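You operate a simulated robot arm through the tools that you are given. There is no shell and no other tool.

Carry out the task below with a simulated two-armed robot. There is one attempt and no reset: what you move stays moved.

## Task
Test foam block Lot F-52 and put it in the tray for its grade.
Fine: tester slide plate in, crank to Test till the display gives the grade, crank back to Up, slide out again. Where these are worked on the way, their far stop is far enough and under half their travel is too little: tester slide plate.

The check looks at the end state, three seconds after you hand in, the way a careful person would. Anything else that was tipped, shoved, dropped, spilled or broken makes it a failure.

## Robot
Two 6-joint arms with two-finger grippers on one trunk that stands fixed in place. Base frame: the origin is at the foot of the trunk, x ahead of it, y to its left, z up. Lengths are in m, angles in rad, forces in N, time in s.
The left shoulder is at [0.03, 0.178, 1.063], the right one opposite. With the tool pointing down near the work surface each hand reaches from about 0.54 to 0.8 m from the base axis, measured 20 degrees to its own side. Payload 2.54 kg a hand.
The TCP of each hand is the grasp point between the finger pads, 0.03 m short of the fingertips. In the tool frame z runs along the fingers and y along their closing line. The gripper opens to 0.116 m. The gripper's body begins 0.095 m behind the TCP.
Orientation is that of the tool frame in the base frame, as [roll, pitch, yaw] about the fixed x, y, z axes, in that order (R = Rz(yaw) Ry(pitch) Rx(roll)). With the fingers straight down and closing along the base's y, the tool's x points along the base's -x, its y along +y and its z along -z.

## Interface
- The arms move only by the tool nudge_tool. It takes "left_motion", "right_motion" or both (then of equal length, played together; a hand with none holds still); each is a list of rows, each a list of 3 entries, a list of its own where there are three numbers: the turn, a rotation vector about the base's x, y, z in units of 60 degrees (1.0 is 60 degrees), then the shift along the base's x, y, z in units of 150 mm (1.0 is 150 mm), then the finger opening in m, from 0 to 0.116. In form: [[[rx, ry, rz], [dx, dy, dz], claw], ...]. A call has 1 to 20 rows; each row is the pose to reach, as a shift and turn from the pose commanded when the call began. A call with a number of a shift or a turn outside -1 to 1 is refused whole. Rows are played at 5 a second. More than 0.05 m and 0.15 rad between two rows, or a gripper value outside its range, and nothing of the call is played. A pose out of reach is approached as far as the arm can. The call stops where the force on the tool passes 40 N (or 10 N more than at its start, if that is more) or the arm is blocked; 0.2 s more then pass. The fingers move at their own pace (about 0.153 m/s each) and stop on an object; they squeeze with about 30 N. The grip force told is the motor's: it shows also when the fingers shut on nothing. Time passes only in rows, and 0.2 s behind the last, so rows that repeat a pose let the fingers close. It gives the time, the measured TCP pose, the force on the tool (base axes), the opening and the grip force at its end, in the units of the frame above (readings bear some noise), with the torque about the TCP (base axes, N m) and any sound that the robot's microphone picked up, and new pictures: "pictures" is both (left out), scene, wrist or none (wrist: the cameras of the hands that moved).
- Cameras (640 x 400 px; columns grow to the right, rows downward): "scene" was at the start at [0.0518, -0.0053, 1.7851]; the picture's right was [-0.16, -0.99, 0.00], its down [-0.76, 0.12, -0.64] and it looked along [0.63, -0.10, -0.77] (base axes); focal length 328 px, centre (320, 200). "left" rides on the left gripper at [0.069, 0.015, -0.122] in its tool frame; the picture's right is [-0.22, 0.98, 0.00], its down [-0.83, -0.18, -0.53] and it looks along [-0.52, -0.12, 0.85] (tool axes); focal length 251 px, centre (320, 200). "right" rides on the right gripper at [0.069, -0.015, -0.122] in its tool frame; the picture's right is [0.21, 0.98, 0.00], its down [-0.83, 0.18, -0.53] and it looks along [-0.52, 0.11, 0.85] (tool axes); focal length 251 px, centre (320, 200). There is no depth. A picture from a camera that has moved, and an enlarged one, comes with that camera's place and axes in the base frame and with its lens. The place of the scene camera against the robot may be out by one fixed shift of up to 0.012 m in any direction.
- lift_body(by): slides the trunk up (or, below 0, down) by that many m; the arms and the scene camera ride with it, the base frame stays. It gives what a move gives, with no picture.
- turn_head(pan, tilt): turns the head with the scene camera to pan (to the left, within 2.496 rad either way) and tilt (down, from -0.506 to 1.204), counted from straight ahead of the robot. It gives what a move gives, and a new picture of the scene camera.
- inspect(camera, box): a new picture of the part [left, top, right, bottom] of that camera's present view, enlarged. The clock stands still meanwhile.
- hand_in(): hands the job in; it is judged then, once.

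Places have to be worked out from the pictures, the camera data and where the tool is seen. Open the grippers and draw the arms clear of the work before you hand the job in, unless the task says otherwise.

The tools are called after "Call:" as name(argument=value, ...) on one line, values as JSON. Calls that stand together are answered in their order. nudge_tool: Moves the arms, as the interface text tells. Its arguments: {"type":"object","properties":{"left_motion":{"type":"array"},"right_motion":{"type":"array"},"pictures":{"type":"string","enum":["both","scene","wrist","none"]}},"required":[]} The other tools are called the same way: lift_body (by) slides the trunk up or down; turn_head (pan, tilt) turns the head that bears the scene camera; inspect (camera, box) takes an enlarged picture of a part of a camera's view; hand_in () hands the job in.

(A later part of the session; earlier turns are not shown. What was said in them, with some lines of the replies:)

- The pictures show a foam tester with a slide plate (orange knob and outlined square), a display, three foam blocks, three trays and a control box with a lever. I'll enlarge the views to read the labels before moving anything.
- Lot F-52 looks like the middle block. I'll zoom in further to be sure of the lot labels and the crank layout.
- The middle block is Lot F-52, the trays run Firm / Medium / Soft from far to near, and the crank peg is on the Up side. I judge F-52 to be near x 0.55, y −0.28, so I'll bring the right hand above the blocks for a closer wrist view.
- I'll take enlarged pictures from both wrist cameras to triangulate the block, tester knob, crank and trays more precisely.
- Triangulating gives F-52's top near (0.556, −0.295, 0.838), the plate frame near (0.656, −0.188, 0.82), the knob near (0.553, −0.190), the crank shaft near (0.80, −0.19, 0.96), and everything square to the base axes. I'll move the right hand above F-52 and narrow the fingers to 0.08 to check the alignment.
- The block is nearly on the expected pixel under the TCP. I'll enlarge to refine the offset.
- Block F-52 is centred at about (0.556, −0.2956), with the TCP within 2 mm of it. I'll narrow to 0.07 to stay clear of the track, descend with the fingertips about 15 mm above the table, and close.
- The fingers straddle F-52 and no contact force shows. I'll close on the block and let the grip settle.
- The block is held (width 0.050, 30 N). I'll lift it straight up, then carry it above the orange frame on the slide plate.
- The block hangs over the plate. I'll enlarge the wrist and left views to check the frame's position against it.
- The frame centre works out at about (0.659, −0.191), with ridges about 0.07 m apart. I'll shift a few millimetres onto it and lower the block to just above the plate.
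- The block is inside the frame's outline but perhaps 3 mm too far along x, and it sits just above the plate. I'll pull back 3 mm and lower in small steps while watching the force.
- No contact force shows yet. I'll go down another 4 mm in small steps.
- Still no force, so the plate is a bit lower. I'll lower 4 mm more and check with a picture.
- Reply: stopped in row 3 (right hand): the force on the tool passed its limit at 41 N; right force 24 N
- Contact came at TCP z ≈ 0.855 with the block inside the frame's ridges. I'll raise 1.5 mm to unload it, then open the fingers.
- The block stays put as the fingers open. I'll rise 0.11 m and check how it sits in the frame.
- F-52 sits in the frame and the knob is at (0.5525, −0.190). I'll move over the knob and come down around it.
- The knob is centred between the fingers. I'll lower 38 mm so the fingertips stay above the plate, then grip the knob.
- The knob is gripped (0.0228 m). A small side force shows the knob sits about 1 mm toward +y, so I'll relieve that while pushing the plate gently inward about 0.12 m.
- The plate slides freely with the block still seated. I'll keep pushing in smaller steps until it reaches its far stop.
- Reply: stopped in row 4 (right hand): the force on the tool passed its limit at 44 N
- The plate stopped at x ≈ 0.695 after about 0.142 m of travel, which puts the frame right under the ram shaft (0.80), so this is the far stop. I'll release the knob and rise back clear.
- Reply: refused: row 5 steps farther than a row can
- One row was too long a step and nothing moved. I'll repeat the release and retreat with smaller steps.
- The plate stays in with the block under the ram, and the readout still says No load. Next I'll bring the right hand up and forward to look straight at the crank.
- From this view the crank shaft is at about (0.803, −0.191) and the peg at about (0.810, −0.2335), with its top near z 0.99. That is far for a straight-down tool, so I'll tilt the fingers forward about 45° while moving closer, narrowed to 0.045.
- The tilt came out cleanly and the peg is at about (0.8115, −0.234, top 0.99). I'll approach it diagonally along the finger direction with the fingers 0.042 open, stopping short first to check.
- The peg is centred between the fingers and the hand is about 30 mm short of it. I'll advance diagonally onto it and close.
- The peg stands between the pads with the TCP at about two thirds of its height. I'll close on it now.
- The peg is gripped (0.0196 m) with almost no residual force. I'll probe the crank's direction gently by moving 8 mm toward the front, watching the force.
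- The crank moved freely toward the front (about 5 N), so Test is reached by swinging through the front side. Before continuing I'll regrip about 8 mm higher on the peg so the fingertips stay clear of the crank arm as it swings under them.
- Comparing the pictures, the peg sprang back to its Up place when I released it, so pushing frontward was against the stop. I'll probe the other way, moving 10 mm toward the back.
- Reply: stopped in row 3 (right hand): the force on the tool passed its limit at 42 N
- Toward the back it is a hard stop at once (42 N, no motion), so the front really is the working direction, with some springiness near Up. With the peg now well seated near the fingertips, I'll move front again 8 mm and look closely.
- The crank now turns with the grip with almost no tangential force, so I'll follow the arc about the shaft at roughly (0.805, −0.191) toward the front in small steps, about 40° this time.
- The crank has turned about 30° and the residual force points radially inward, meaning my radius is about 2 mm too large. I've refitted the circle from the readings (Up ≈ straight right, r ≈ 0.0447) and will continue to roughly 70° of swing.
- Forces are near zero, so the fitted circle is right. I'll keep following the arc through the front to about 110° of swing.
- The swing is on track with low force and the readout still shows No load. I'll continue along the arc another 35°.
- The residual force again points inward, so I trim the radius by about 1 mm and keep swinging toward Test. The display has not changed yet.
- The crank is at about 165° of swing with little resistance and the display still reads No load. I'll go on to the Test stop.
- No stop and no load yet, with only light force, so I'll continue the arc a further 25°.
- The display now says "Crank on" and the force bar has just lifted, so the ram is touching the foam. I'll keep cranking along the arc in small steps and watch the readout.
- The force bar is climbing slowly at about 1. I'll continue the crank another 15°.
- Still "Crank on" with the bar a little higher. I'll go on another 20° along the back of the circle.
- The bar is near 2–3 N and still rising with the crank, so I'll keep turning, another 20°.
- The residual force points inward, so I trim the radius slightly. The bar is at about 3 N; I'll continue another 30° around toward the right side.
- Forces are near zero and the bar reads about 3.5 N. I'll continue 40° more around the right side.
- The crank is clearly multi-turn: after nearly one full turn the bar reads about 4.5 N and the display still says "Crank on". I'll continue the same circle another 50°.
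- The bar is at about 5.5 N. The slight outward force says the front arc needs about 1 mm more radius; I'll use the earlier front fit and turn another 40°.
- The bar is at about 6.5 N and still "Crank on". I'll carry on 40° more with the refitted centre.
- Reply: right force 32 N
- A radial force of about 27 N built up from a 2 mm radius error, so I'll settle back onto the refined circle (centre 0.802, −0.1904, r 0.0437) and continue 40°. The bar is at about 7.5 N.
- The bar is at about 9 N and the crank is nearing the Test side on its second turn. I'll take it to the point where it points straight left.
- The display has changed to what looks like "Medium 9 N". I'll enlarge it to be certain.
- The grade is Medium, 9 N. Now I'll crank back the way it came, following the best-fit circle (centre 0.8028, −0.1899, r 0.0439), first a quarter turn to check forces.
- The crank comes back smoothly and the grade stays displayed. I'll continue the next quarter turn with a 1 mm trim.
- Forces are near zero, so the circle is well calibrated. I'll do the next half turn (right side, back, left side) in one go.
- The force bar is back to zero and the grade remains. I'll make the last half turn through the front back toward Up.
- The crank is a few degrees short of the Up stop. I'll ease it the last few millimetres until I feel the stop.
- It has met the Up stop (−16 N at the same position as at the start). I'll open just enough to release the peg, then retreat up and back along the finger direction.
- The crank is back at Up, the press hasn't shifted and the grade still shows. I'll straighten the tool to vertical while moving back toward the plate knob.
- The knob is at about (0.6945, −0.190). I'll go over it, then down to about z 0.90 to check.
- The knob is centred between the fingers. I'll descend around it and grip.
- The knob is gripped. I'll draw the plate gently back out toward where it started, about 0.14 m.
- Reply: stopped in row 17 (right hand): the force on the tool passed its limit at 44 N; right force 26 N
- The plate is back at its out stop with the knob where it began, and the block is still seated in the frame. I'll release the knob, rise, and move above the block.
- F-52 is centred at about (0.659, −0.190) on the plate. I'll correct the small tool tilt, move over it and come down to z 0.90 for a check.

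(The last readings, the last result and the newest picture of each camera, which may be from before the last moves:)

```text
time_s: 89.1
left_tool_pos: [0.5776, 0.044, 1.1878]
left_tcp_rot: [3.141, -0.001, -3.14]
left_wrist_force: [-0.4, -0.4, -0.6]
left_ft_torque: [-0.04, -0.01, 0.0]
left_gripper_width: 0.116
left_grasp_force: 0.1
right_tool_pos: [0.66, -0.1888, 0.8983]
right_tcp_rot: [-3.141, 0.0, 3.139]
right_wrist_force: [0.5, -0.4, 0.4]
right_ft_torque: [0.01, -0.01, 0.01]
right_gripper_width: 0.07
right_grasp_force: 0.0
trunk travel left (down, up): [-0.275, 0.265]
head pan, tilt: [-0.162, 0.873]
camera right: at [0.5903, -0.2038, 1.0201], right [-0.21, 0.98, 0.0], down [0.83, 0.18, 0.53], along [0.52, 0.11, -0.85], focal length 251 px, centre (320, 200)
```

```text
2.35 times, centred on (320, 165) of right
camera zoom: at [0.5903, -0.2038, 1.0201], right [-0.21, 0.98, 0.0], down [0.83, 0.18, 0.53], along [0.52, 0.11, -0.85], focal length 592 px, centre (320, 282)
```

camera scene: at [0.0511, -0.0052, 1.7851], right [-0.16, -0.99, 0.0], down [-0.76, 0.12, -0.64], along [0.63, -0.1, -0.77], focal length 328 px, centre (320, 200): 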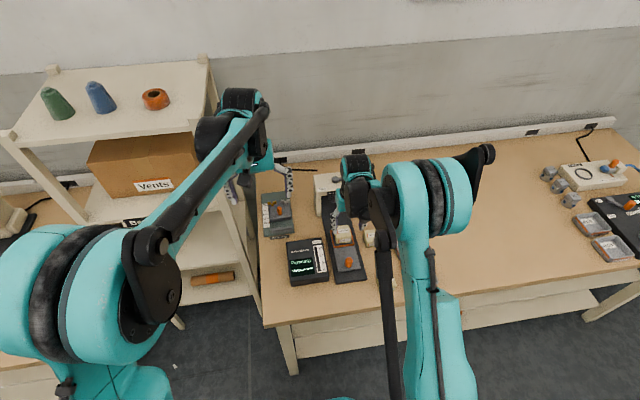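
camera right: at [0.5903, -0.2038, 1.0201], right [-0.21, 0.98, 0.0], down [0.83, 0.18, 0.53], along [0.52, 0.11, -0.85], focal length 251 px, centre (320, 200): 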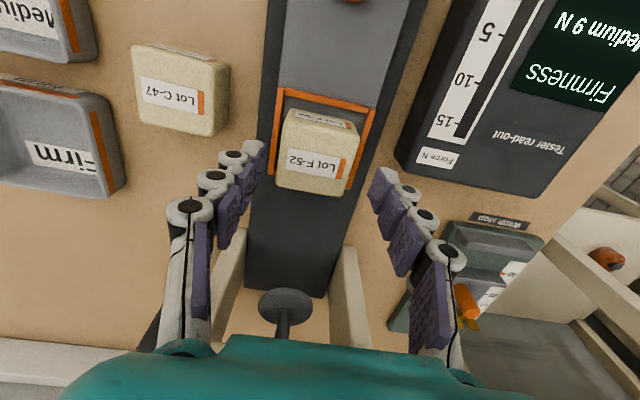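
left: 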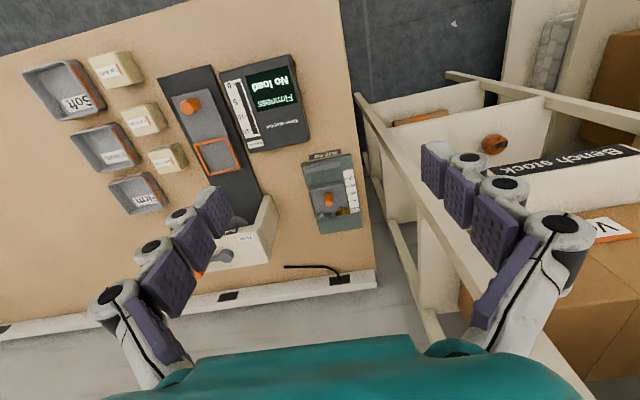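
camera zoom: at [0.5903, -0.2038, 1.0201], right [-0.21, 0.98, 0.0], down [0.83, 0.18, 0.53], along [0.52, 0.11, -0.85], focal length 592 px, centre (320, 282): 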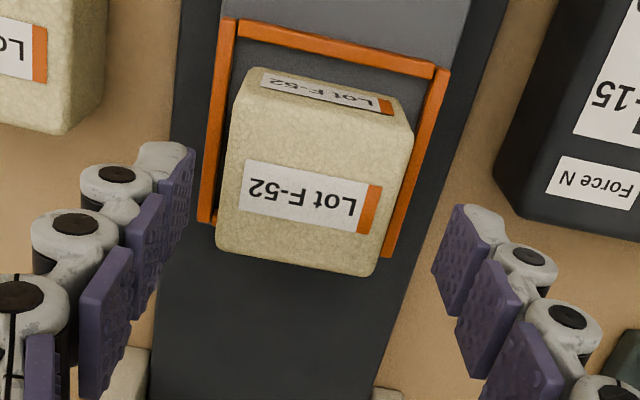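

The block is centred under the hand to within 2 mm. I'll descend to just above the earlier contact height and grip it.

Call:
nudge_tool(right_motion=[[[0, 0, 0], [0, -0.01, -0.13], 0.07], [[0, 0, 0], [0, -0.01, -0.265], 0.07], [[0, 0, 0], [0, -0.01, -0.265], 0.05], [[0, 0, 0], [0, -0.01, -0.265], 0.03], [[0, 0, 0], [0, -0.01, -0.265], 0.03], [[0, 0, 0], [0, -0.01, -0.265], 0.03]], pictures="wrist")

```text
time_s: 90.5
left_tool_pos: [0.5791, 0.0431, 1.1868]
left_tcp_rot: [3.141, 0.0, -3.141]
left_wrist_force: [-0.6, 0.4, 0.6]
left_ft_torque: [0.0, 0.04, 0.03]
left_gripper_width: 0.1159
left_grasp_force: 0.0
right_tool_pos: [0.6579, -0.1913, 0.8596]
right_tcp_rot: [3.141, 0.0, 3.14]
right_wrist_force: [-0.6, -0.2, 0.2]
right_ft_torque: [0.03, 0.01, -0.02]
right_gripper_width: 0.0502
right_grasp_force: 30.1
trunk travel left (down, up): [-0.275, 0.265]
head pan, tilt: [-0.162, 0.873]
camera right: at [0.5896, -0.206, 0.9806], right [-0.21, 0.98, 0.0], down [0.83, 0.18, 0.53], along [0.52, 0.11, -0.85], focal length 251 px, centre (320, 200)
```

right: 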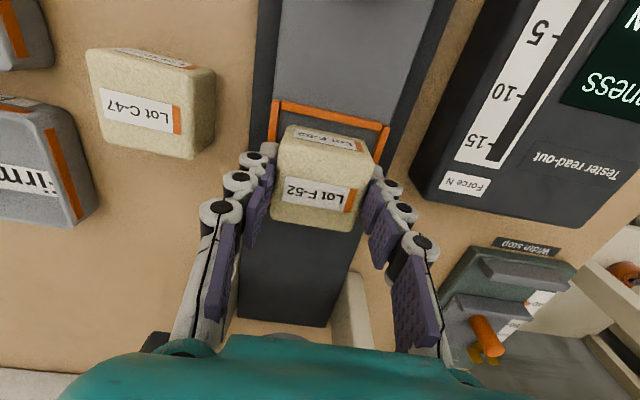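

The block is held. I'll lift it 0.11 m and carry it toward the trays.

Call:
nudge_tool(right_motion=[[[0, 0, 0], [0, 0, 0.25], 0.03], [[0, 0, 0], [0, 0, 0.5], 0.03], [[0, 0, 0], [0, 0, 0.73], 0.03], [[0, 0, 0], [-0.06, -0.25, 0.73], 0.03], [[0, 0, 0], [-0.13, -0.5, 0.73], 0.03], [[0, 0, 0], [-0.2, -0.75, 0.73], 0.03], [[0, 0, 0], [-0.27, -0.97, 0.73], 0.03], [[0, 0, 0], [-0.27, -0.97, 0.73], 0.03]], pictures="both")

Call:
inspect(camera="right", box=[100, 20, 400, 240])

```text
time_s: 92.3
left_tool_pos: [0.5769, 0.0449, 1.188]
left_tcp_rot: [3.141, -0.001, 3.141]
left_wrist_force: [-0.1, -0.6, -0.1]
left_ft_torque: [-0.05, 0.0, -0.01]
left_gripper_width: 0.1161
left_grasp_force: 0.1
right_tool_pos: [0.6211, -0.3342, 0.9657]
right_tcp_rot: [3.141, -0.001, -3.141]
right_wrist_force: [0.3, 0.6, -0.3]
right_ft_torque: [0.0, -0.01, -0.01]
right_gripper_width: 0.05
right_grasp_force: 30.3
trunk travel left (down, up): [-0.275, 0.265]
head pan, tilt: [-0.162, 0.873]
camera scene: at [0.052, -0.0043, 1.7851], right [-0.16, -0.99, 0.0], down [-0.76, 0.12, -0.64], along [0.63, -0.1, -0.77], focal length 328 px, centre (320, 200)
camera right: at [0.5513, -0.3492, 1.0873], right [-0.21, 0.98, 0.0], down [0.83, 0.18, 0.53], along [0.52, 0.11, -0.85], focal length 251 px, centre (320, 200)
```

scene: 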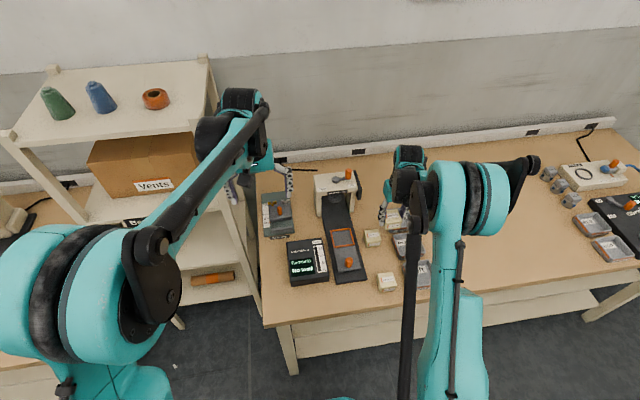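
right: 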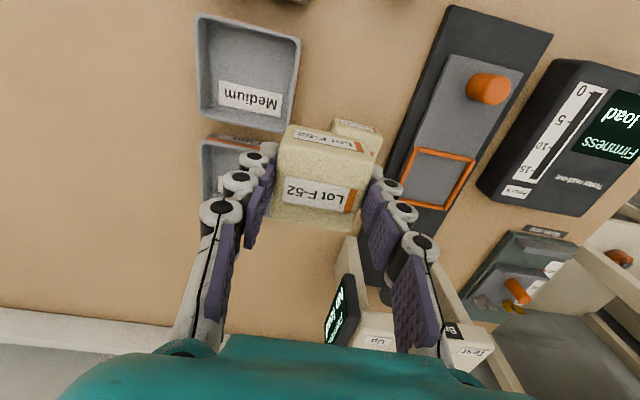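

```text
1.82 times, centred on (250, 130) of right
camera zoom: at [0.5513, -0.3492, 1.0873], right [-0.21, 0.98, 0.0], down [0.83, 0.18, 0.53], along [0.52, 0.11, -0.85], focal length 457 px, centre (447, 327)
```

zoom: 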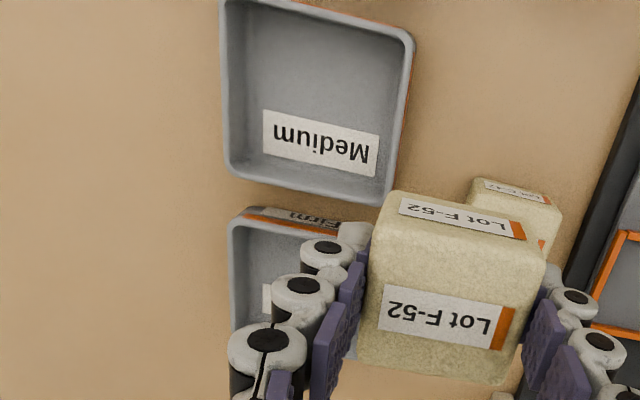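

The Medium tray's rim spans x 0.557–0.640, y −0.460 to −0.366, so its centre is (0.598, −0.413). I'll move the block over it and start down.

Call:
nudge_tool(right_motion=[[[0, 0, 0], [-0.05, -0.2, 0], 0.03], [[0, 0, 0], [-0.1, -0.4, 0], 0.03], [[0, 0, 0], [-0.15, -0.523, 0], 0.03], [[0, 0, 0], [-0.15, -0.523, -0.25], 0.03], [[0, 0, 0], [-0.15, -0.523, -0.45], 0.03], [[0, 0, 0], [-0.15, -0.523, -0.6], 0.03], [[0, 0, 0], [-0.15, -0.523, -0.6], 0.03]], pictures="both")

Call:
inspect(camera="right", box=[180, 80, 440, 260])

Call:
inspect(camera="left", box=[0, 30, 240, 220])

```text
time_s: 93.9
left_tool_pos: [0.5771, 0.0434, 1.1876]
left_tcp_rot: [3.141, -0.001, -3.141]
left_wrist_force: [-0.6, -1.0, 0.2]
left_ft_torque: [-0.02, -0.04, 0.01]
left_gripper_width: 0.1159
left_grasp_force: 0.0
right_tool_pos: [0.5957, -0.4142, 0.8763]
right_tcp_rot: [3.141, -0.001, 3.14]
right_wrist_force: [-0.7, -0.5, 0.9]
right_ft_torque: [-0.01, 0.02, -0.06]
right_gripper_width: 0.05
right_grasp_force: 30.1
trunk travel left (down, up): [-0.275, 0.265]
head pan, tilt: [-0.162, 0.873]
camera scene: at [0.0514, -0.0051, 1.7851], right [-0.16, -0.99, 0.0], down [-0.76, 0.12, -0.64], along [0.63, -0.1, -0.77], focal length 328 px, centre (320, 200)
camera right: at [0.5266, -0.4295, 0.9977], right [-0.21, 0.98, 0.0], down [0.83, 0.18, 0.53], along [0.52, 0.11, -0.85], focal length 251 px, centre (320, 200)
```

scene: 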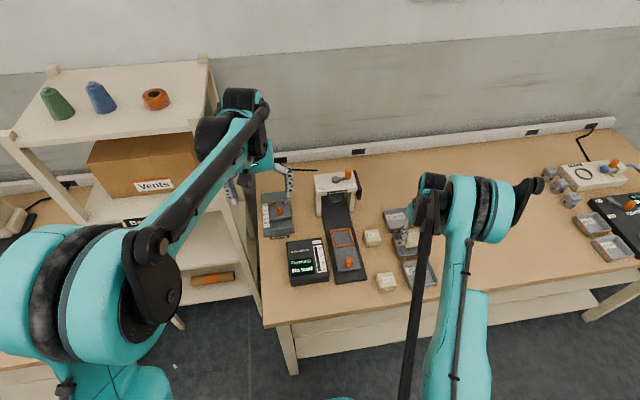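
right: 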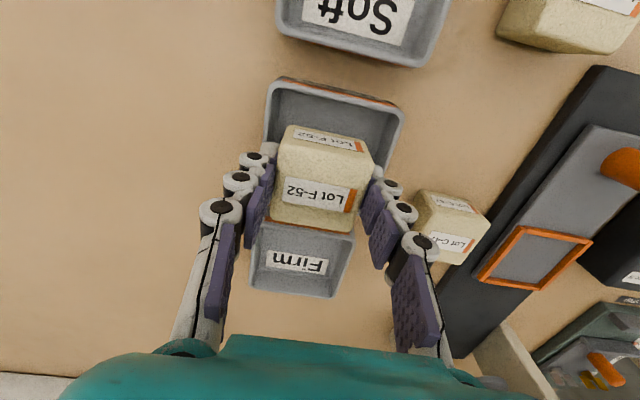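

```text
2.22 times, centred on (310, 170) of right
camera zoom: at [0.5266, -0.4295, 0.9977], right [-0.21, 0.98, 0.0], down [0.83, 0.18, 0.53], along [0.52, 0.11, -0.85], focal length 559 px, centre (342, 267)
```

zoom: 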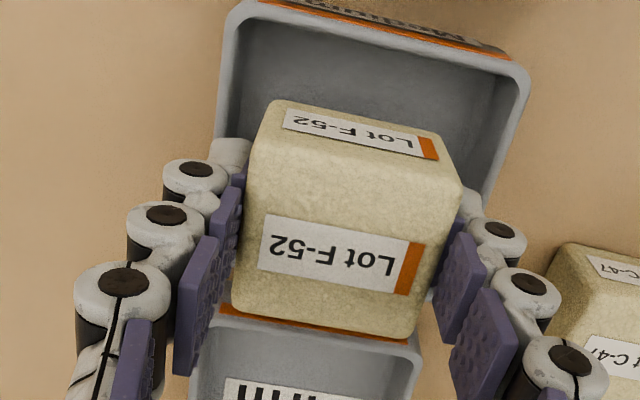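

```text
2.11 times, centred on (120, 125) of left
camera zoom: at [0.5082, 0.0594, 1.3085], right [0.22, 0.98, 0.0], down [0.83, -0.18, 0.53], along [0.52, -0.12, -0.85], focal length 529 px, centre (741, 358)
```

zoom: 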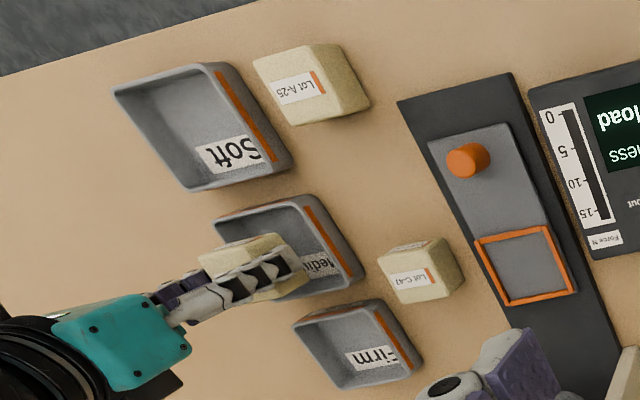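

The block is over the Medium tray, about 3 mm off centre. I'll shift slightly and lower it toward the tray floor.

Call:
nudge_tool(right_motion=[[[0, 0, 0], [0.012, 0.02, 0], 0.03], [[0, 0, 0], [0.012, 0.02, -0.08], 0.03], [[0, 0, 0], [0.012, 0.02, -0.14], 0.03], [[0, 0, 0], [0.012, 0.02, -0.16], 0.03], [[0, 0, 0], [0.012, 0.02, -0.16], 0.03]], pictures="wrist")

```text
time_s: 95.1
left_tool_pos: [0.5764, 0.0433, 1.1872]
left_tcp_rot: [-3.141, 0.001, 3.141]
left_wrist_force: [-0.6, 0.4, 0.4]
left_ft_torque: [0.0, 0.01, 0.02]
left_gripper_width: 0.1161
left_grasp_force: 0.1
right_tool_pos: [0.5989, -0.4131, 0.8543]
right_tcp_rot: [-3.141, 0.0, 3.14]
right_wrist_force: [-0.5, -0.5, -1.4]
right_ft_torque: [-0.04, -0.03, 0.0]
right_gripper_width: 0.0504
right_grasp_force: 30.0
trunk travel left (down, up): [-0.275, 0.265]
head pan, tilt: [-0.162, 0.873]
camera right: at [0.5288, -0.4277, 0.9742], right [-0.21, 0.98, 0.0], down [0.83, 0.18, 0.53], along [0.52, 0.11, -0.85], focal length 251 px, centre (320, 200)
```

right: 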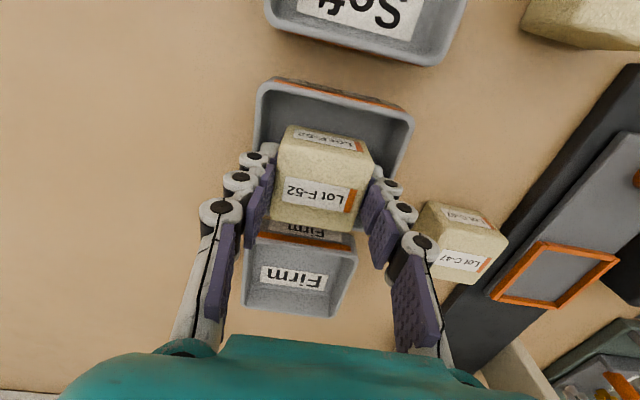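

No contact yet. I'll lower in 2 mm steps, watching for the floor.

Call:
nudge_tool(right_motion=[[[0, 0, 0], [0, 0, -0.013], 0.03], [[0, 0, 0], [0, 0, -0.027], 0.03], [[0, 0, 0], [0, 0, -0.04], 0.03], [[0, 0, 0], [0, 0, -0.04], 0.03]], pictures="wrist")

```text
time_s: 96.1
left_tool_pos: [0.5788, 0.0428, 1.1884]
left_tcp_rot: [3.14, 0.0, -3.141]
left_wrist_force: [0.0, 0.6, 0.8]
left_ft_torque: [-0.01, -0.04, 0.01]
left_gripper_width: 0.116
left_grasp_force: 0.0
right_tool_pos: [0.5995, -0.4128, 0.8481]
right_tcp_rot: [3.141, 0.0, 3.14]
right_wrist_force: [0.4, 0.9, -0.3]
right_ft_torque: [0.03, 0.03, -0.01]
right_gripper_width: 0.0499
right_grasp_force: 30.0
trunk travel left (down, up): [-0.275, 0.265]
head pan, tilt: [-0.162, 0.873]
camera right: at [0.5293, -0.4272, 0.9687], right [-0.21, 0.98, 0.0], down [0.83, 0.18, 0.53], along [0.52, 0.11, -0.85], focal length 251 px, centre (320, 200)
```

right: 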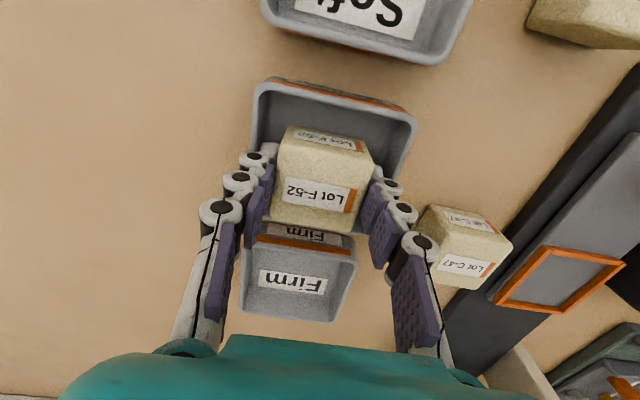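

Still free. I'll lower another 4 mm in 1 mm steps.

Call:
nudge_tool(right_motion=[[[0, 0, 0], [0, 0, -0.007], 0.03], [[0, 0, 0], [0, 0, -0.013], 0.03], [[0, 0, 0], [0, 0, -0.02], 0.03], [[0, 0, 0], [0, 0, -0.026], 0.03], [[0, 0, 0], [0, 0, -0.026], 0.03]], pictures="none")

```text
time_s: 97.3
left_tool_pos: [0.5775, 0.044, 1.1881]
left_tcp_rot: [-3.141, 0.0, -3.141]
left_wrist_force: [-0.3, -0.2, 0.1]
left_ft_torque: [0.04, 0.0, -0.03]
left_gripper_width: 0.1159
left_grasp_force: 0.1
right_tool_pos: [0.5978, -0.4126, 0.8449]
right_tcp_rot: [-3.141, 0.001, -3.141]
right_wrist_force: [1.6, 7.8, 4.6]
right_ft_torque: [-0.08, -0.04, 0.06]
right_gripper_width: 0.0502
right_grasp_force: 29.6
trunk travel left (down, up): [-0.275, 0.265]
head pan, tilt: [-0.162, 0.873]
```

A small contact (7.8 N in +y, 4.6 N up) has appeared. I'll look closely before releasing.

Call:
inspect(camera="right", box=[200, 60, 440, 260])

Call:
inspect(camera="left", box=[40, 80, 180, 200])

Call:
inspect(camera="scene", box=[370, 200, 450, 300])

```text
2.00 times, centred on (320, 160) of right
camera zoom: at [0.5286, -0.4266, 0.9648], right [-0.21, 0.98, 0.0], down [0.83, 0.18, 0.53], along [0.52, 0.11, -0.85], focal length 503 px, centre (320, 280)
```

zoom: 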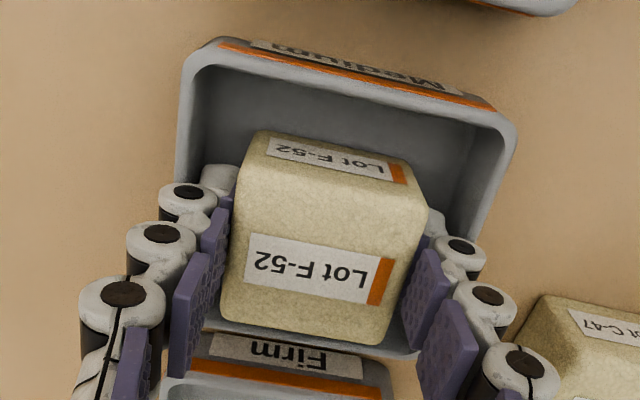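

```text
3.33 times, centred on (110, 140) of left
camera zoom: at [0.5084, 0.0604, 1.3083], right [0.22, 0.98, 0.0], down [0.83, -0.18, 0.53], along [0.52, -0.12, -0.85], focal length 838 px, centre (1020, 400)
```

zoom: 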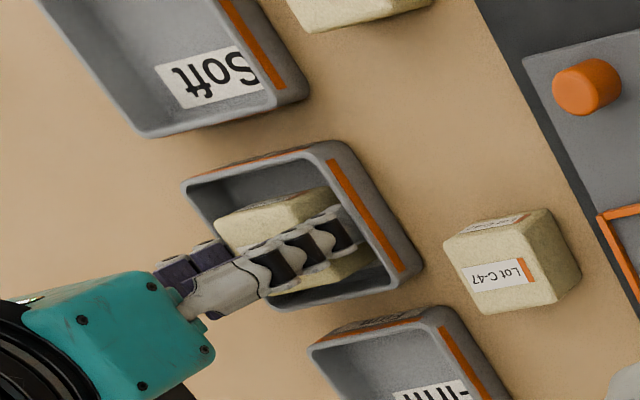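

```text
4.00 times, centred on (410, 250) of scene
camera zoom: at [0.0517, -0.0038, 1.7851], right [-0.16, -0.99, 0.0], down [-0.76, 0.12, -0.64], along [0.63, -0.1, -0.77], focal length 1314 px, centre (-40, 0)
```

zoom: 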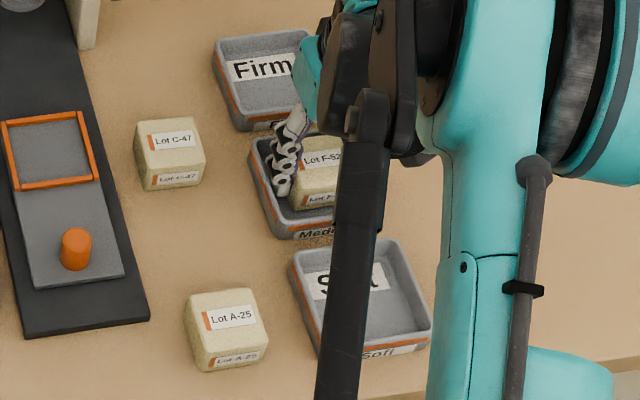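

The −y finger is brushing the tray's wall because the hand is about 2 mm off centre. I'll lift 2 mm, shift 2.5 mm toward +y and lower again.

Call:
nudge_tool(right_motion=[[[0, 0, 0], [0, 0, 0.013], 0.03], [[0, 0, 0], [0, 0.017, 0.013], 0.03], [[0, 0, 0], [0, 0.017, 0.006], 0.03], [[0, 0, 0], [0, 0.017, 0.0], 0.03], [[0, 0, 0], [0, 0.017, 0.0], 0.03]], pictures="none")

```text
time_s: 98.5
left_tool_pos: [0.5767, 0.043, 1.1872]
left_tcp_rot: [-3.141, 0.001, 3.141]
left_wrist_force: [-1.0, -1.2, 0.9]
left_ft_torque: [0.04, -0.01, 0.03]
left_gripper_width: 0.1159
left_grasp_force: 0.0
right_tool_pos: [0.599, -0.4098, 0.8438]
right_tcp_rot: [3.141, 0.0, 3.139]
right_wrist_force: [0.2, -0.5, 0.4]
right_ft_torque: [0.0, -0.01, -0.01]
right_gripper_width: 0.0505
right_grasp_force: 29.8
trunk travel left (down, up): [-0.275, 0.265]
head pan, tilt: [-0.162, 0.873]
```

The side force is gone. I'll continue down in 1 mm steps to find the floor.

Call:
nudge_tool(right_motion=[[[0, 0, 0], [0, 0, -0.007], 0.03], [[0, 0, 0], [0, 0, -0.013], 0.03], [[0, 0, 0], [0, 0, -0.02], 0.03], [[0, 0, 0], [0, 0, -0.02], 0.03]], pictures="none")

```text
time_s: 99.5
left_tool_pos: [0.5763, 0.0442, 1.1886]
left_tcp_rot: [3.141, 0.001, 3.14]
left_wrist_force: [0.1, -0.1, -0.5]
left_ft_torque: [0.03, 0.0, -0.02]
left_gripper_width: 0.1161
left_grasp_force: 0.0
right_tool_pos: [0.5981, -0.4091, 0.843]
right_tcp_rot: [-3.141, 0.0, 3.141]
right_wrist_force: [5.4, -5.5, 25.6]
right_ft_torque: [0.02, -0.1, -0.1]
right_gripper_width: 0.0501
right_grasp_force: 30.0
trunk travel left (down, up): [-0.275, 0.265]
head pan, tilt: [-0.162, 0.873]
```

25 N upward shows the block is on the tray floor. I'll unload 1 mm, open slightly to 0.056, and rise straight up.

Call:
nudge_tool(right_motion=[[[0, 0, 0], [0, 0, 0.01], 0.045], [[0, 0, 0], [0, 0, 0.01], 0.053], [[0, 0, 0], [0, 0, 0.01], 0.056], [[0, 0, 0], [0, 0, 0.01], 0.056]], pictures="wrist")

Call:
inspect(camera="right", box=[200, 60, 440, 260])

```text
time_s: 100.5
left_tool_pos: [0.5771, 0.0432, 1.1868]
left_tcp_rot: [3.141, 0.0, -3.141]
left_wrist_force: [0.3, -0.2, -0.5]
left_ft_torque: [-0.01, -0.02, -0.03]
left_gripper_width: 0.1158
left_grasp_force: 0.0
right_tool_pos: [0.5986, -0.411, 0.8409]
right_tcp_rot: [3.141, -0.001, 3.139]
right_wrist_force: [-1.4, 0.3, -3.4]
right_ft_torque: [-0.02, 0.02, -0.01]
right_gripper_width: 0.0532
right_grasp_force: 0.0
trunk travel left (down, up): [-0.275, 0.265]
head pan, tilt: [-0.162, 0.873]
camera right: at [0.5286, -0.4252, 0.9632], right [-0.21, 0.98, 0.0], down [0.83, 0.18, 0.53], along [0.52, 0.11, -0.85], focal length 251 px, centre (320, 200)
```

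right: 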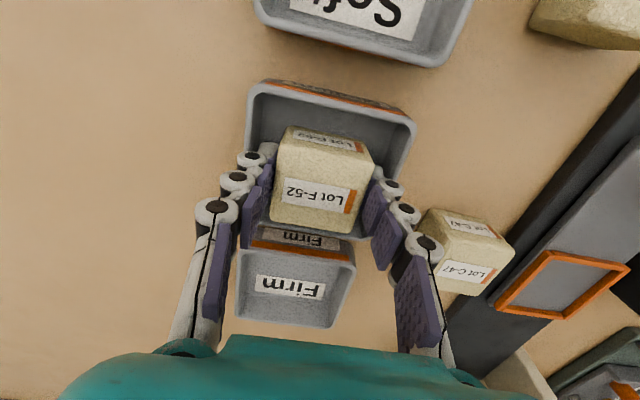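

```text
2.00 times, centred on (320, 160) of right
camera zoom: at [0.5286, -0.4252, 0.9632], right [-0.21, 0.98, 0.0], down [0.83, 0.18, 0.53], along [0.52, 0.11, -0.85], focal length 503 px, centre (320, 280)
```

zoom: 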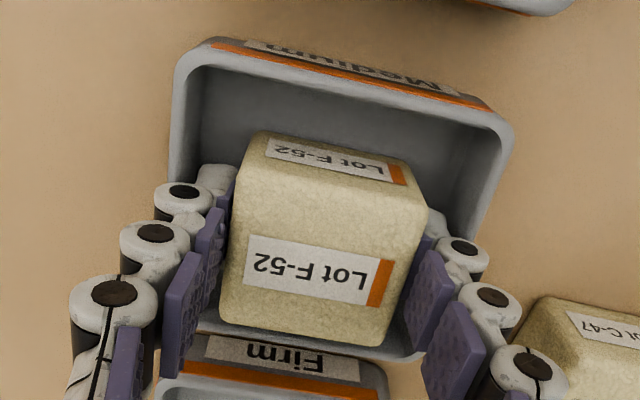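

The fingers have opened to 0.053 (they meet the tray walls), which leaves about 1.5 mm free on each side of the block. I'll lift slowly straight up without opening further.

Call:
nudge_tool(right_motion=[[[0, 0, 0], [0, 0, 0.03], 0.054], [[0, 0, 0], [0, 0, 0.08], 0.055], [[0, 0, 0], [0, 0, 0.14], 0.058], [[0, 0, 0], [0, 0, 0.2], 0.062], [[0, 0, 0], [0, 0, 0.2], 0.062]], pictures="wrist")

Call:
inspect(camera="right", box=[200, 60, 440, 260])

```text
time_s: 101.7
left_tool_pos: [0.5776, 0.0426, 1.1879]
left_tcp_rot: [3.14, 0.001, -3.142]
left_wrist_force: [0.3, 0.3, 0.5]
left_ft_torque: [0.03, 0.0, -0.01]
left_gripper_width: 0.1162
left_grasp_force: 0.1
right_tool_pos: [0.6001, -0.4098, 0.874]
right_tcp_rot: [-3.141, -0.001, 3.141]
right_wrist_force: [-1.0, 0.9, -0.1]
right_ft_torque: [0.02, 0.0, 0.02]
right_gripper_width: 0.0622
right_grasp_force: 0.2
trunk travel left (down, up): [-0.275, 0.265]
head pan, tilt: [-0.162, 0.873]
camera right: at [0.53, -0.4252, 0.9942], right [-0.21, 0.98, 0.0], down [0.83, 0.18, 0.53], along [0.52, 0.11, -0.85], focal length 251 px, centre (320, 200)
```

right: 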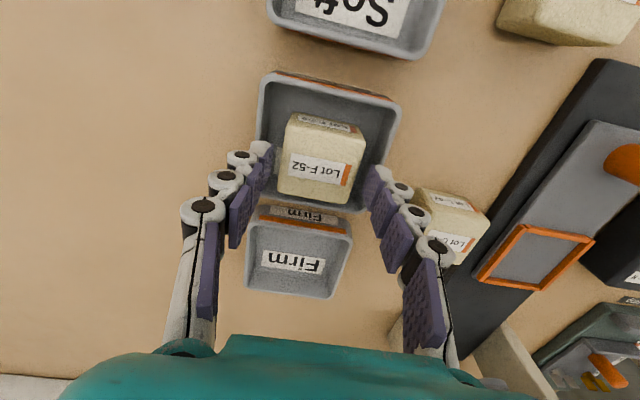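

```text
2.00 times, centred on (320, 160) of right
camera zoom: at [0.53, -0.4252, 0.9942], right [-0.21, 0.98, 0.0], down [0.83, 0.18, 0.53], along [0.52, 0.11, -0.85], focal length 503 px, centre (320, 280)
```

zoom: 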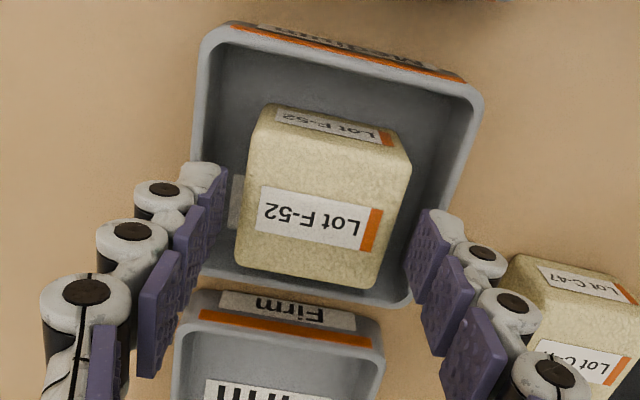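

F-52 is sitting flat in the Medium tray. I'll raise the hand well clear.

Call:
nudge_tool(right_motion=[[[0, 0, 0], [0, 0, 0.25], 0.07], [[0, 0, 0], [0, 0, 0.5], 0.09], [[0, 0, 0], [-0.1, 0.05, 0.75], 0.116], [[0, 0, 0], [-0.3, 0.15, 0.95], 0.116], [[0, 0, 0], [-0.55, 0.3, 1.0], 0.116], [[0, 0, 0], [-0.8, 0.45, 1.0], 0.116], [[0, 0, 0], [-1.0, 0.55, 1.0], 0.116], [[0, 0, 0], [-1.0, 0.55, 1.0], 0.116]], pictures="none")

```text
time_s: 103.5
left_tool_pos: [0.5781, 0.0435, 1.1872]
left_tcp_rot: [3.141, 0.0, -3.14]
left_wrist_force: [0.1, -0.4, -0.1]
left_ft_torque: [-0.01, 0.03, -0.04]
left_gripper_width: 0.1158
left_grasp_force: 0.1
right_tool_pos: [0.4487, -0.3258, 1.0208]
right_tcp_rot: [-3.141, -0.002, 3.14]
right_wrist_force: [0.2, -0.1, 0.0]
right_ft_torque: [0.01, 0.05, 0.0]
right_gripper_width: 0.116
right_grasp_force: 0.2
trunk travel left (down, up): [-0.275, 0.265]
head pan, tilt: [-0.162, 0.873]
```

The hand is clear. I'll draw it back near its starting pose and take pictures to verify the whole bench.

Call:
nudge_tool(right_motion=[[[0, 0, 0], [-0.1, 0.03, 0.25], 0.116], [[0, 0, 0], [-0.25, 0.07, 0.5], 0.116], [[0, 0, 0], [-0.4, 0.12, 0.75], 0.116], [[0, 0, 0], [-0.55, 0.18, 0.95], 0.116], [[0, 0, 0], [-0.64, 0.2, 1.0], 0.116], [[0, 0, 0], [-0.64, 0.2, 1.0], 0.116]], pictures="both")

Call:
inspect(camera="scene", box=[250, 160, 450, 300])

Call:
inspect(camera="scene", box=[300, 160, 380, 220])

Call:
inspect(camera="right", box=[220, 90, 440, 330])

Call:
inspect(camera="left", box=[0, 30, 260, 230])

```text
time_s: 104.9
left_tool_pos: [0.5779, 0.0442, 1.1877]
left_tcp_rot: [-3.14, 0.001, -3.141]
left_wrist_force: [-0.1, -0.2, 0.3]
left_ft_torque: [-0.01, 0.0, -0.01]
left_gripper_width: 0.1161
left_grasp_force: 0.1
right_tool_pos: [0.3548, -0.2982, 1.1714]
right_tcp_rot: [3.14, 0.001, 3.14]
right_wrist_force: [1.2, 0.0, 0.5]
right_ft_torque: [-0.01, -0.01, 0.01]
right_gripper_width: 0.1162
right_grasp_force: 0.2
trunk travel left (down, up): [-0.275, 0.265]
head pan, tilt: [-0.162, 0.873]
camera scene: at [0.0519, -0.0052, 1.7851], right [-0.16, -0.99, 0.0], down [-0.76, 0.12, -0.64], along [0.63, -0.1, -0.77], focal length 328 px, centre (320, 200)
camera right: at [0.2846, -0.3131, 1.2921], right [-0.21, 0.98, 0.0], down [0.83, 0.18, 0.53], along [0.52, 0.11, -0.85], focal length 251 px, centre (320, 200)
```

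scene: 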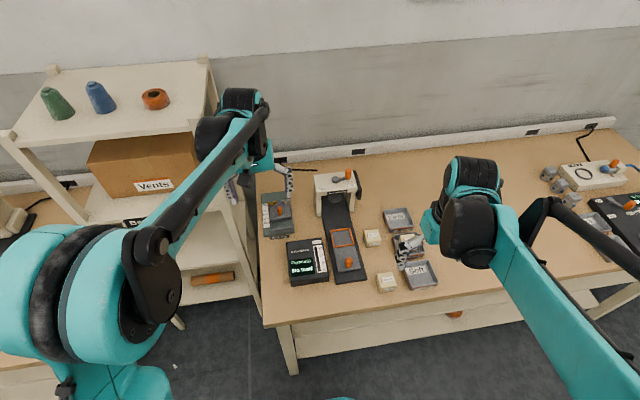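
right: 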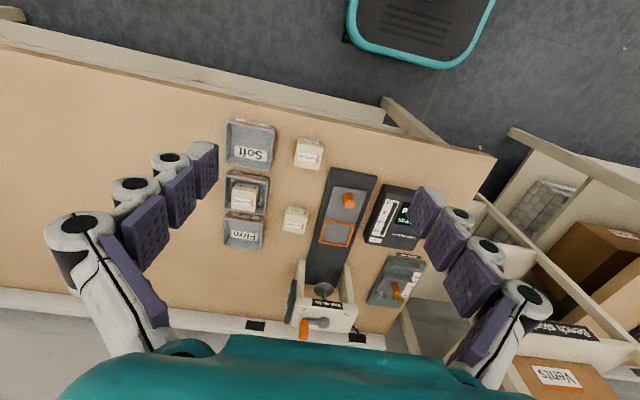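

```text
2.86 times, centred on (350, 230) of scene
camera zoom: at [0.0519, -0.0052, 1.7851], right [-0.16, -0.99, 0.0], down [-0.76, 0.12, -0.64], along [0.63, -0.1, -0.77], focal length 939 px, centre (234, 114)
```

zoom: 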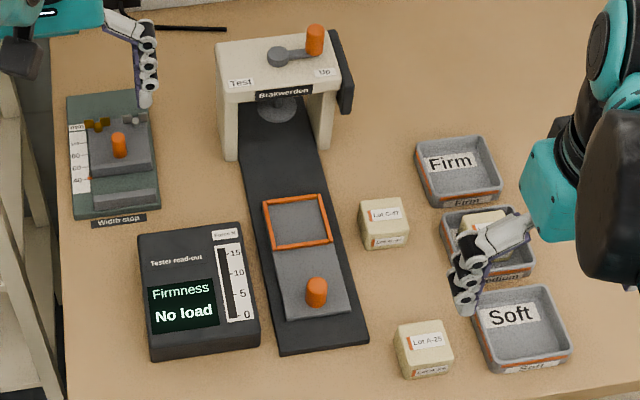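

```text
6.67 times, centred on (340, 190) of scene
camera zoom: at [0.0519, -0.0052, 1.7851], right [-0.16, -0.99, 0.0], down [-0.76, 0.12, -0.64], along [0.63, -0.1, -0.77], focal length 2190 px, centre (187, 267)
```

zoom: 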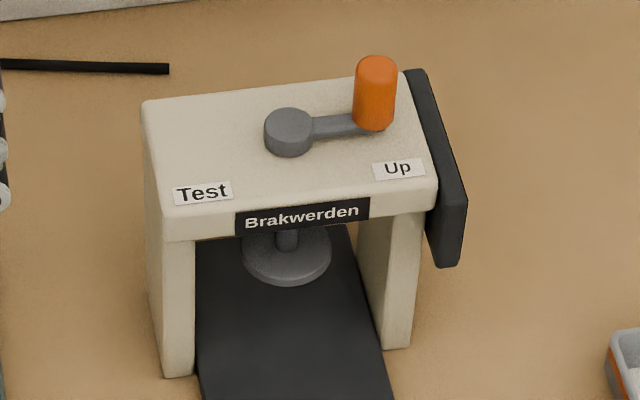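

```text
1.67 times, centred on (330, 210) of right
camera zoom: at [0.2846, -0.3131, 1.2921], right [-0.21, 0.98, 0.0], down [0.83, 0.18, 0.53], along [0.52, 0.11, -0.85], focal length 419 px, centre (303, 183)
```

zoom: 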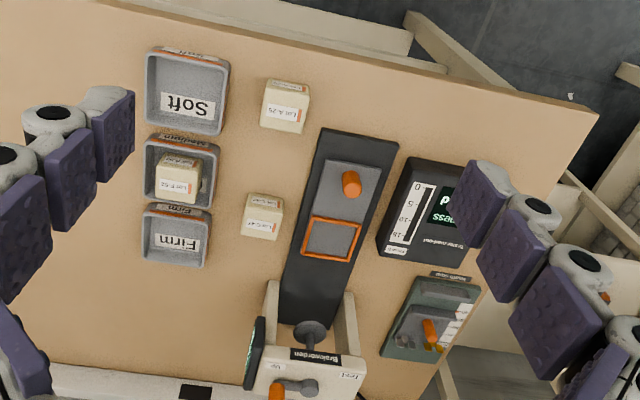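

```text
2.00 times, centred on (130, 130) of left
camera zoom: at [0.5085, 0.0593, 1.3083], right [0.22, 0.98, 0.0], down [0.83, -0.18, 0.53], along [0.52, -0.11, -0.85], focal length 503 px, centre (700, 340)
```

zoom: 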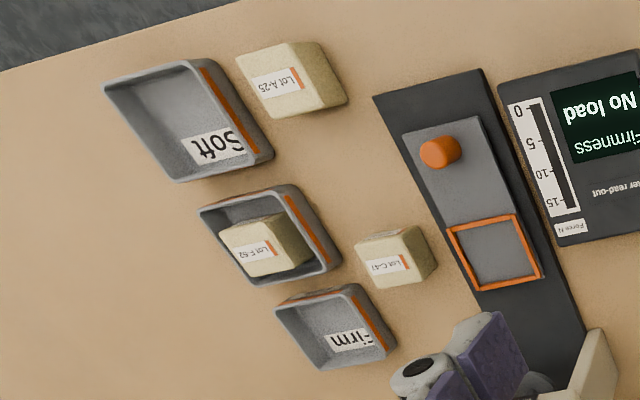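

Crank, plate, readout and the other blocks match their initial pictures. I'll repeat the same enlarged view as at the start to compare the trays.

Call:
inspect(camera="scene", box=[355, 220, 405, 300])

Call:
inspect(camera="scene", box=[385, 200, 445, 270])

```text
5.00 times, centred on (380, 260) of scene
camera zoom: at [0.0519, -0.0052, 1.7851], right [-0.16, -0.99, 0.0], down [-0.76, 0.12, -0.64], along [0.63, -0.1, -0.77], focal length 1643 px, centre (20, -100)
```

zoom: 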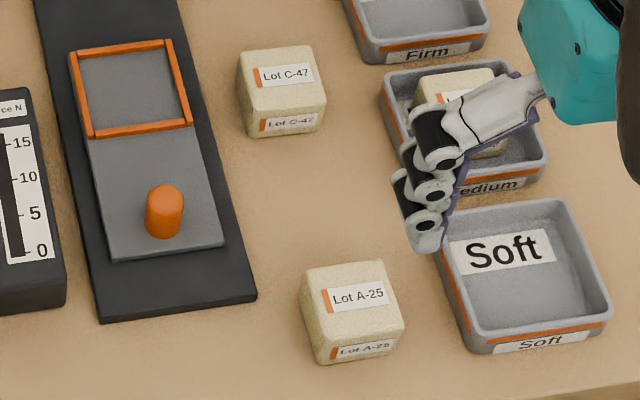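

```text
5.71 times, centred on (415, 235) of scene
camera zoom: at [0.0519, -0.0052, 1.7851], right [-0.16, -0.99, 0.0], down [-0.76, 0.12, -0.64], along [0.63, -0.1, -0.77], focal length 1877 px, centre (-223, 0)
```

zoom: 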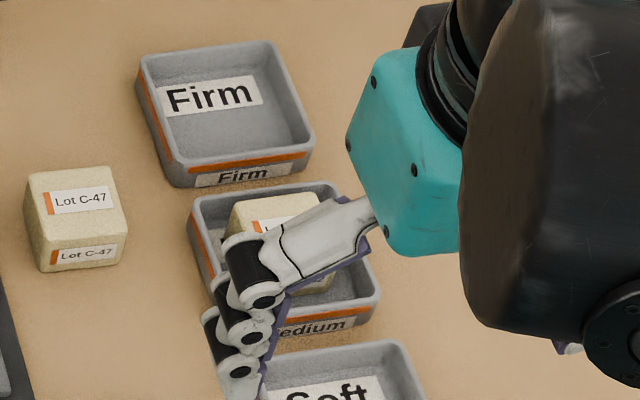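

The trays and neighbours look unchanged apart from a millimetre or so at the Medium tray. I'll lift the right hand the last bit to its starting pose for an unobstructed last look.

Call:
nudge_tool(right_motion=[[[0, 0, 0], [0, -0.15, 0.2], 0.116], [[0, 0, 0], [-0.03, -0.3, 0.4], 0.116], [[0, 0, 0], [-0.05, -0.45, 0.5], 0.116], [[0, 0, 0], [-0.05, -0.45, 0.5], 0.116]], pictures="scene")

Call:
inspect(camera="scene", box=[355, 200, 445, 300])

```text
time_s: 105.9
left_tool_pos: [0.578, 0.0432, 1.187]
left_tcp_rot: [3.142, 0.0, -3.141]
left_wrist_force: [0.1, 0.3, -0.7]
left_ft_torque: [-0.02, -0.03, 0.04]
left_gripper_width: 0.1158
left_grasp_force: 0.0
right_tool_pos: [0.3466, -0.3663, 1.2455]
right_tcp_rot: [3.141, 0.002, 3.139]
right_wrist_force: [0.4, -0.1, 0.0]
right_ft_torque: [-0.03, 0.0, 0.02]
right_gripper_width: 0.1163
right_grasp_force: 0.1
trunk travel left (down, up): [-0.275, 0.265]
head pan, tilt: [-0.162, 0.873]
camera scene: at [0.0514, -0.0046, 1.7851], right [-0.16, -0.99, 0.0], down [-0.76, 0.12, -0.64], along [0.63, -0.1, -0.77], focal length 328 px, centre (320, 200)
```

scene: 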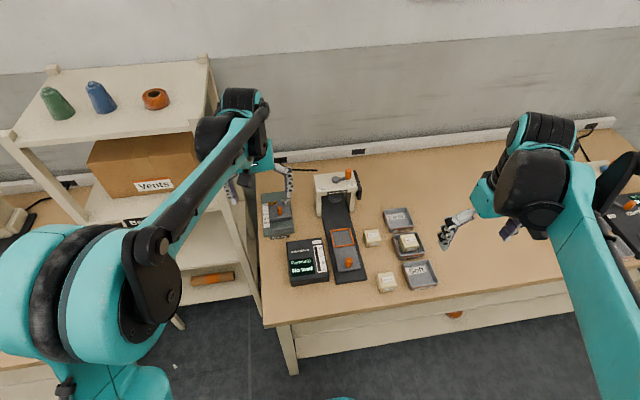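

```text
4.00 times, centred on (400, 250) of scene
camera zoom: at [0.0514, -0.0046, 1.7851], right [-0.16, -0.99, 0.0], down [-0.76, 0.12, -0.64], along [0.63, -0.1, -0.77], focal length 1314 px, centre (0, 0)
```

zoom: 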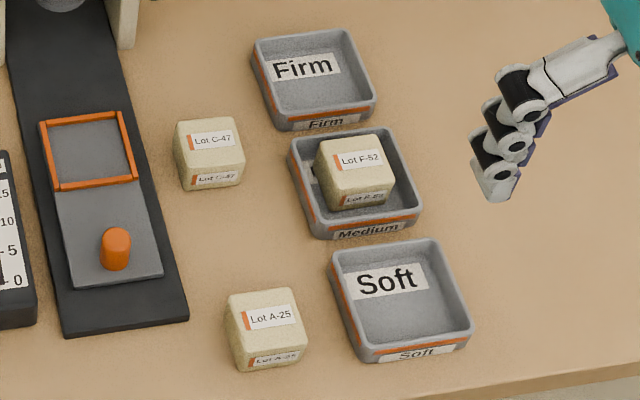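

Lot F-52 lies flat in the Medium tray, the slide plate is out, the crank is at Up, the other blocks and trays are in place, and both grippers are open and clear. I'm handing in.

Call:
hand_in()

```text
The job is handed in.
```

I tested Lot F-52, it graded **Medium (9 N)**, and I put it in the Medium tray and handed the job in. The result of the check hasn't come back.

- **Test:** I set the block in the orange frame and pushed the slide plate to its far stop. Getting the grade took about one and a half turns of the crank, and the display held "Medium 9 N" while I cranked back.
- **End state:** In the last pictures the crank is at its Up stop and the plate is back out at its near stop. F-52 lies flat in the Medium tray. Both grippers are open and clear of the work.
- **Slight contact:** A finger brushed the Medium tray's wall while I was lowering the block. The tray may have shifted by 2 to 3 mm. The other blocks, trays and devices look unmoved compared with the first pictures.
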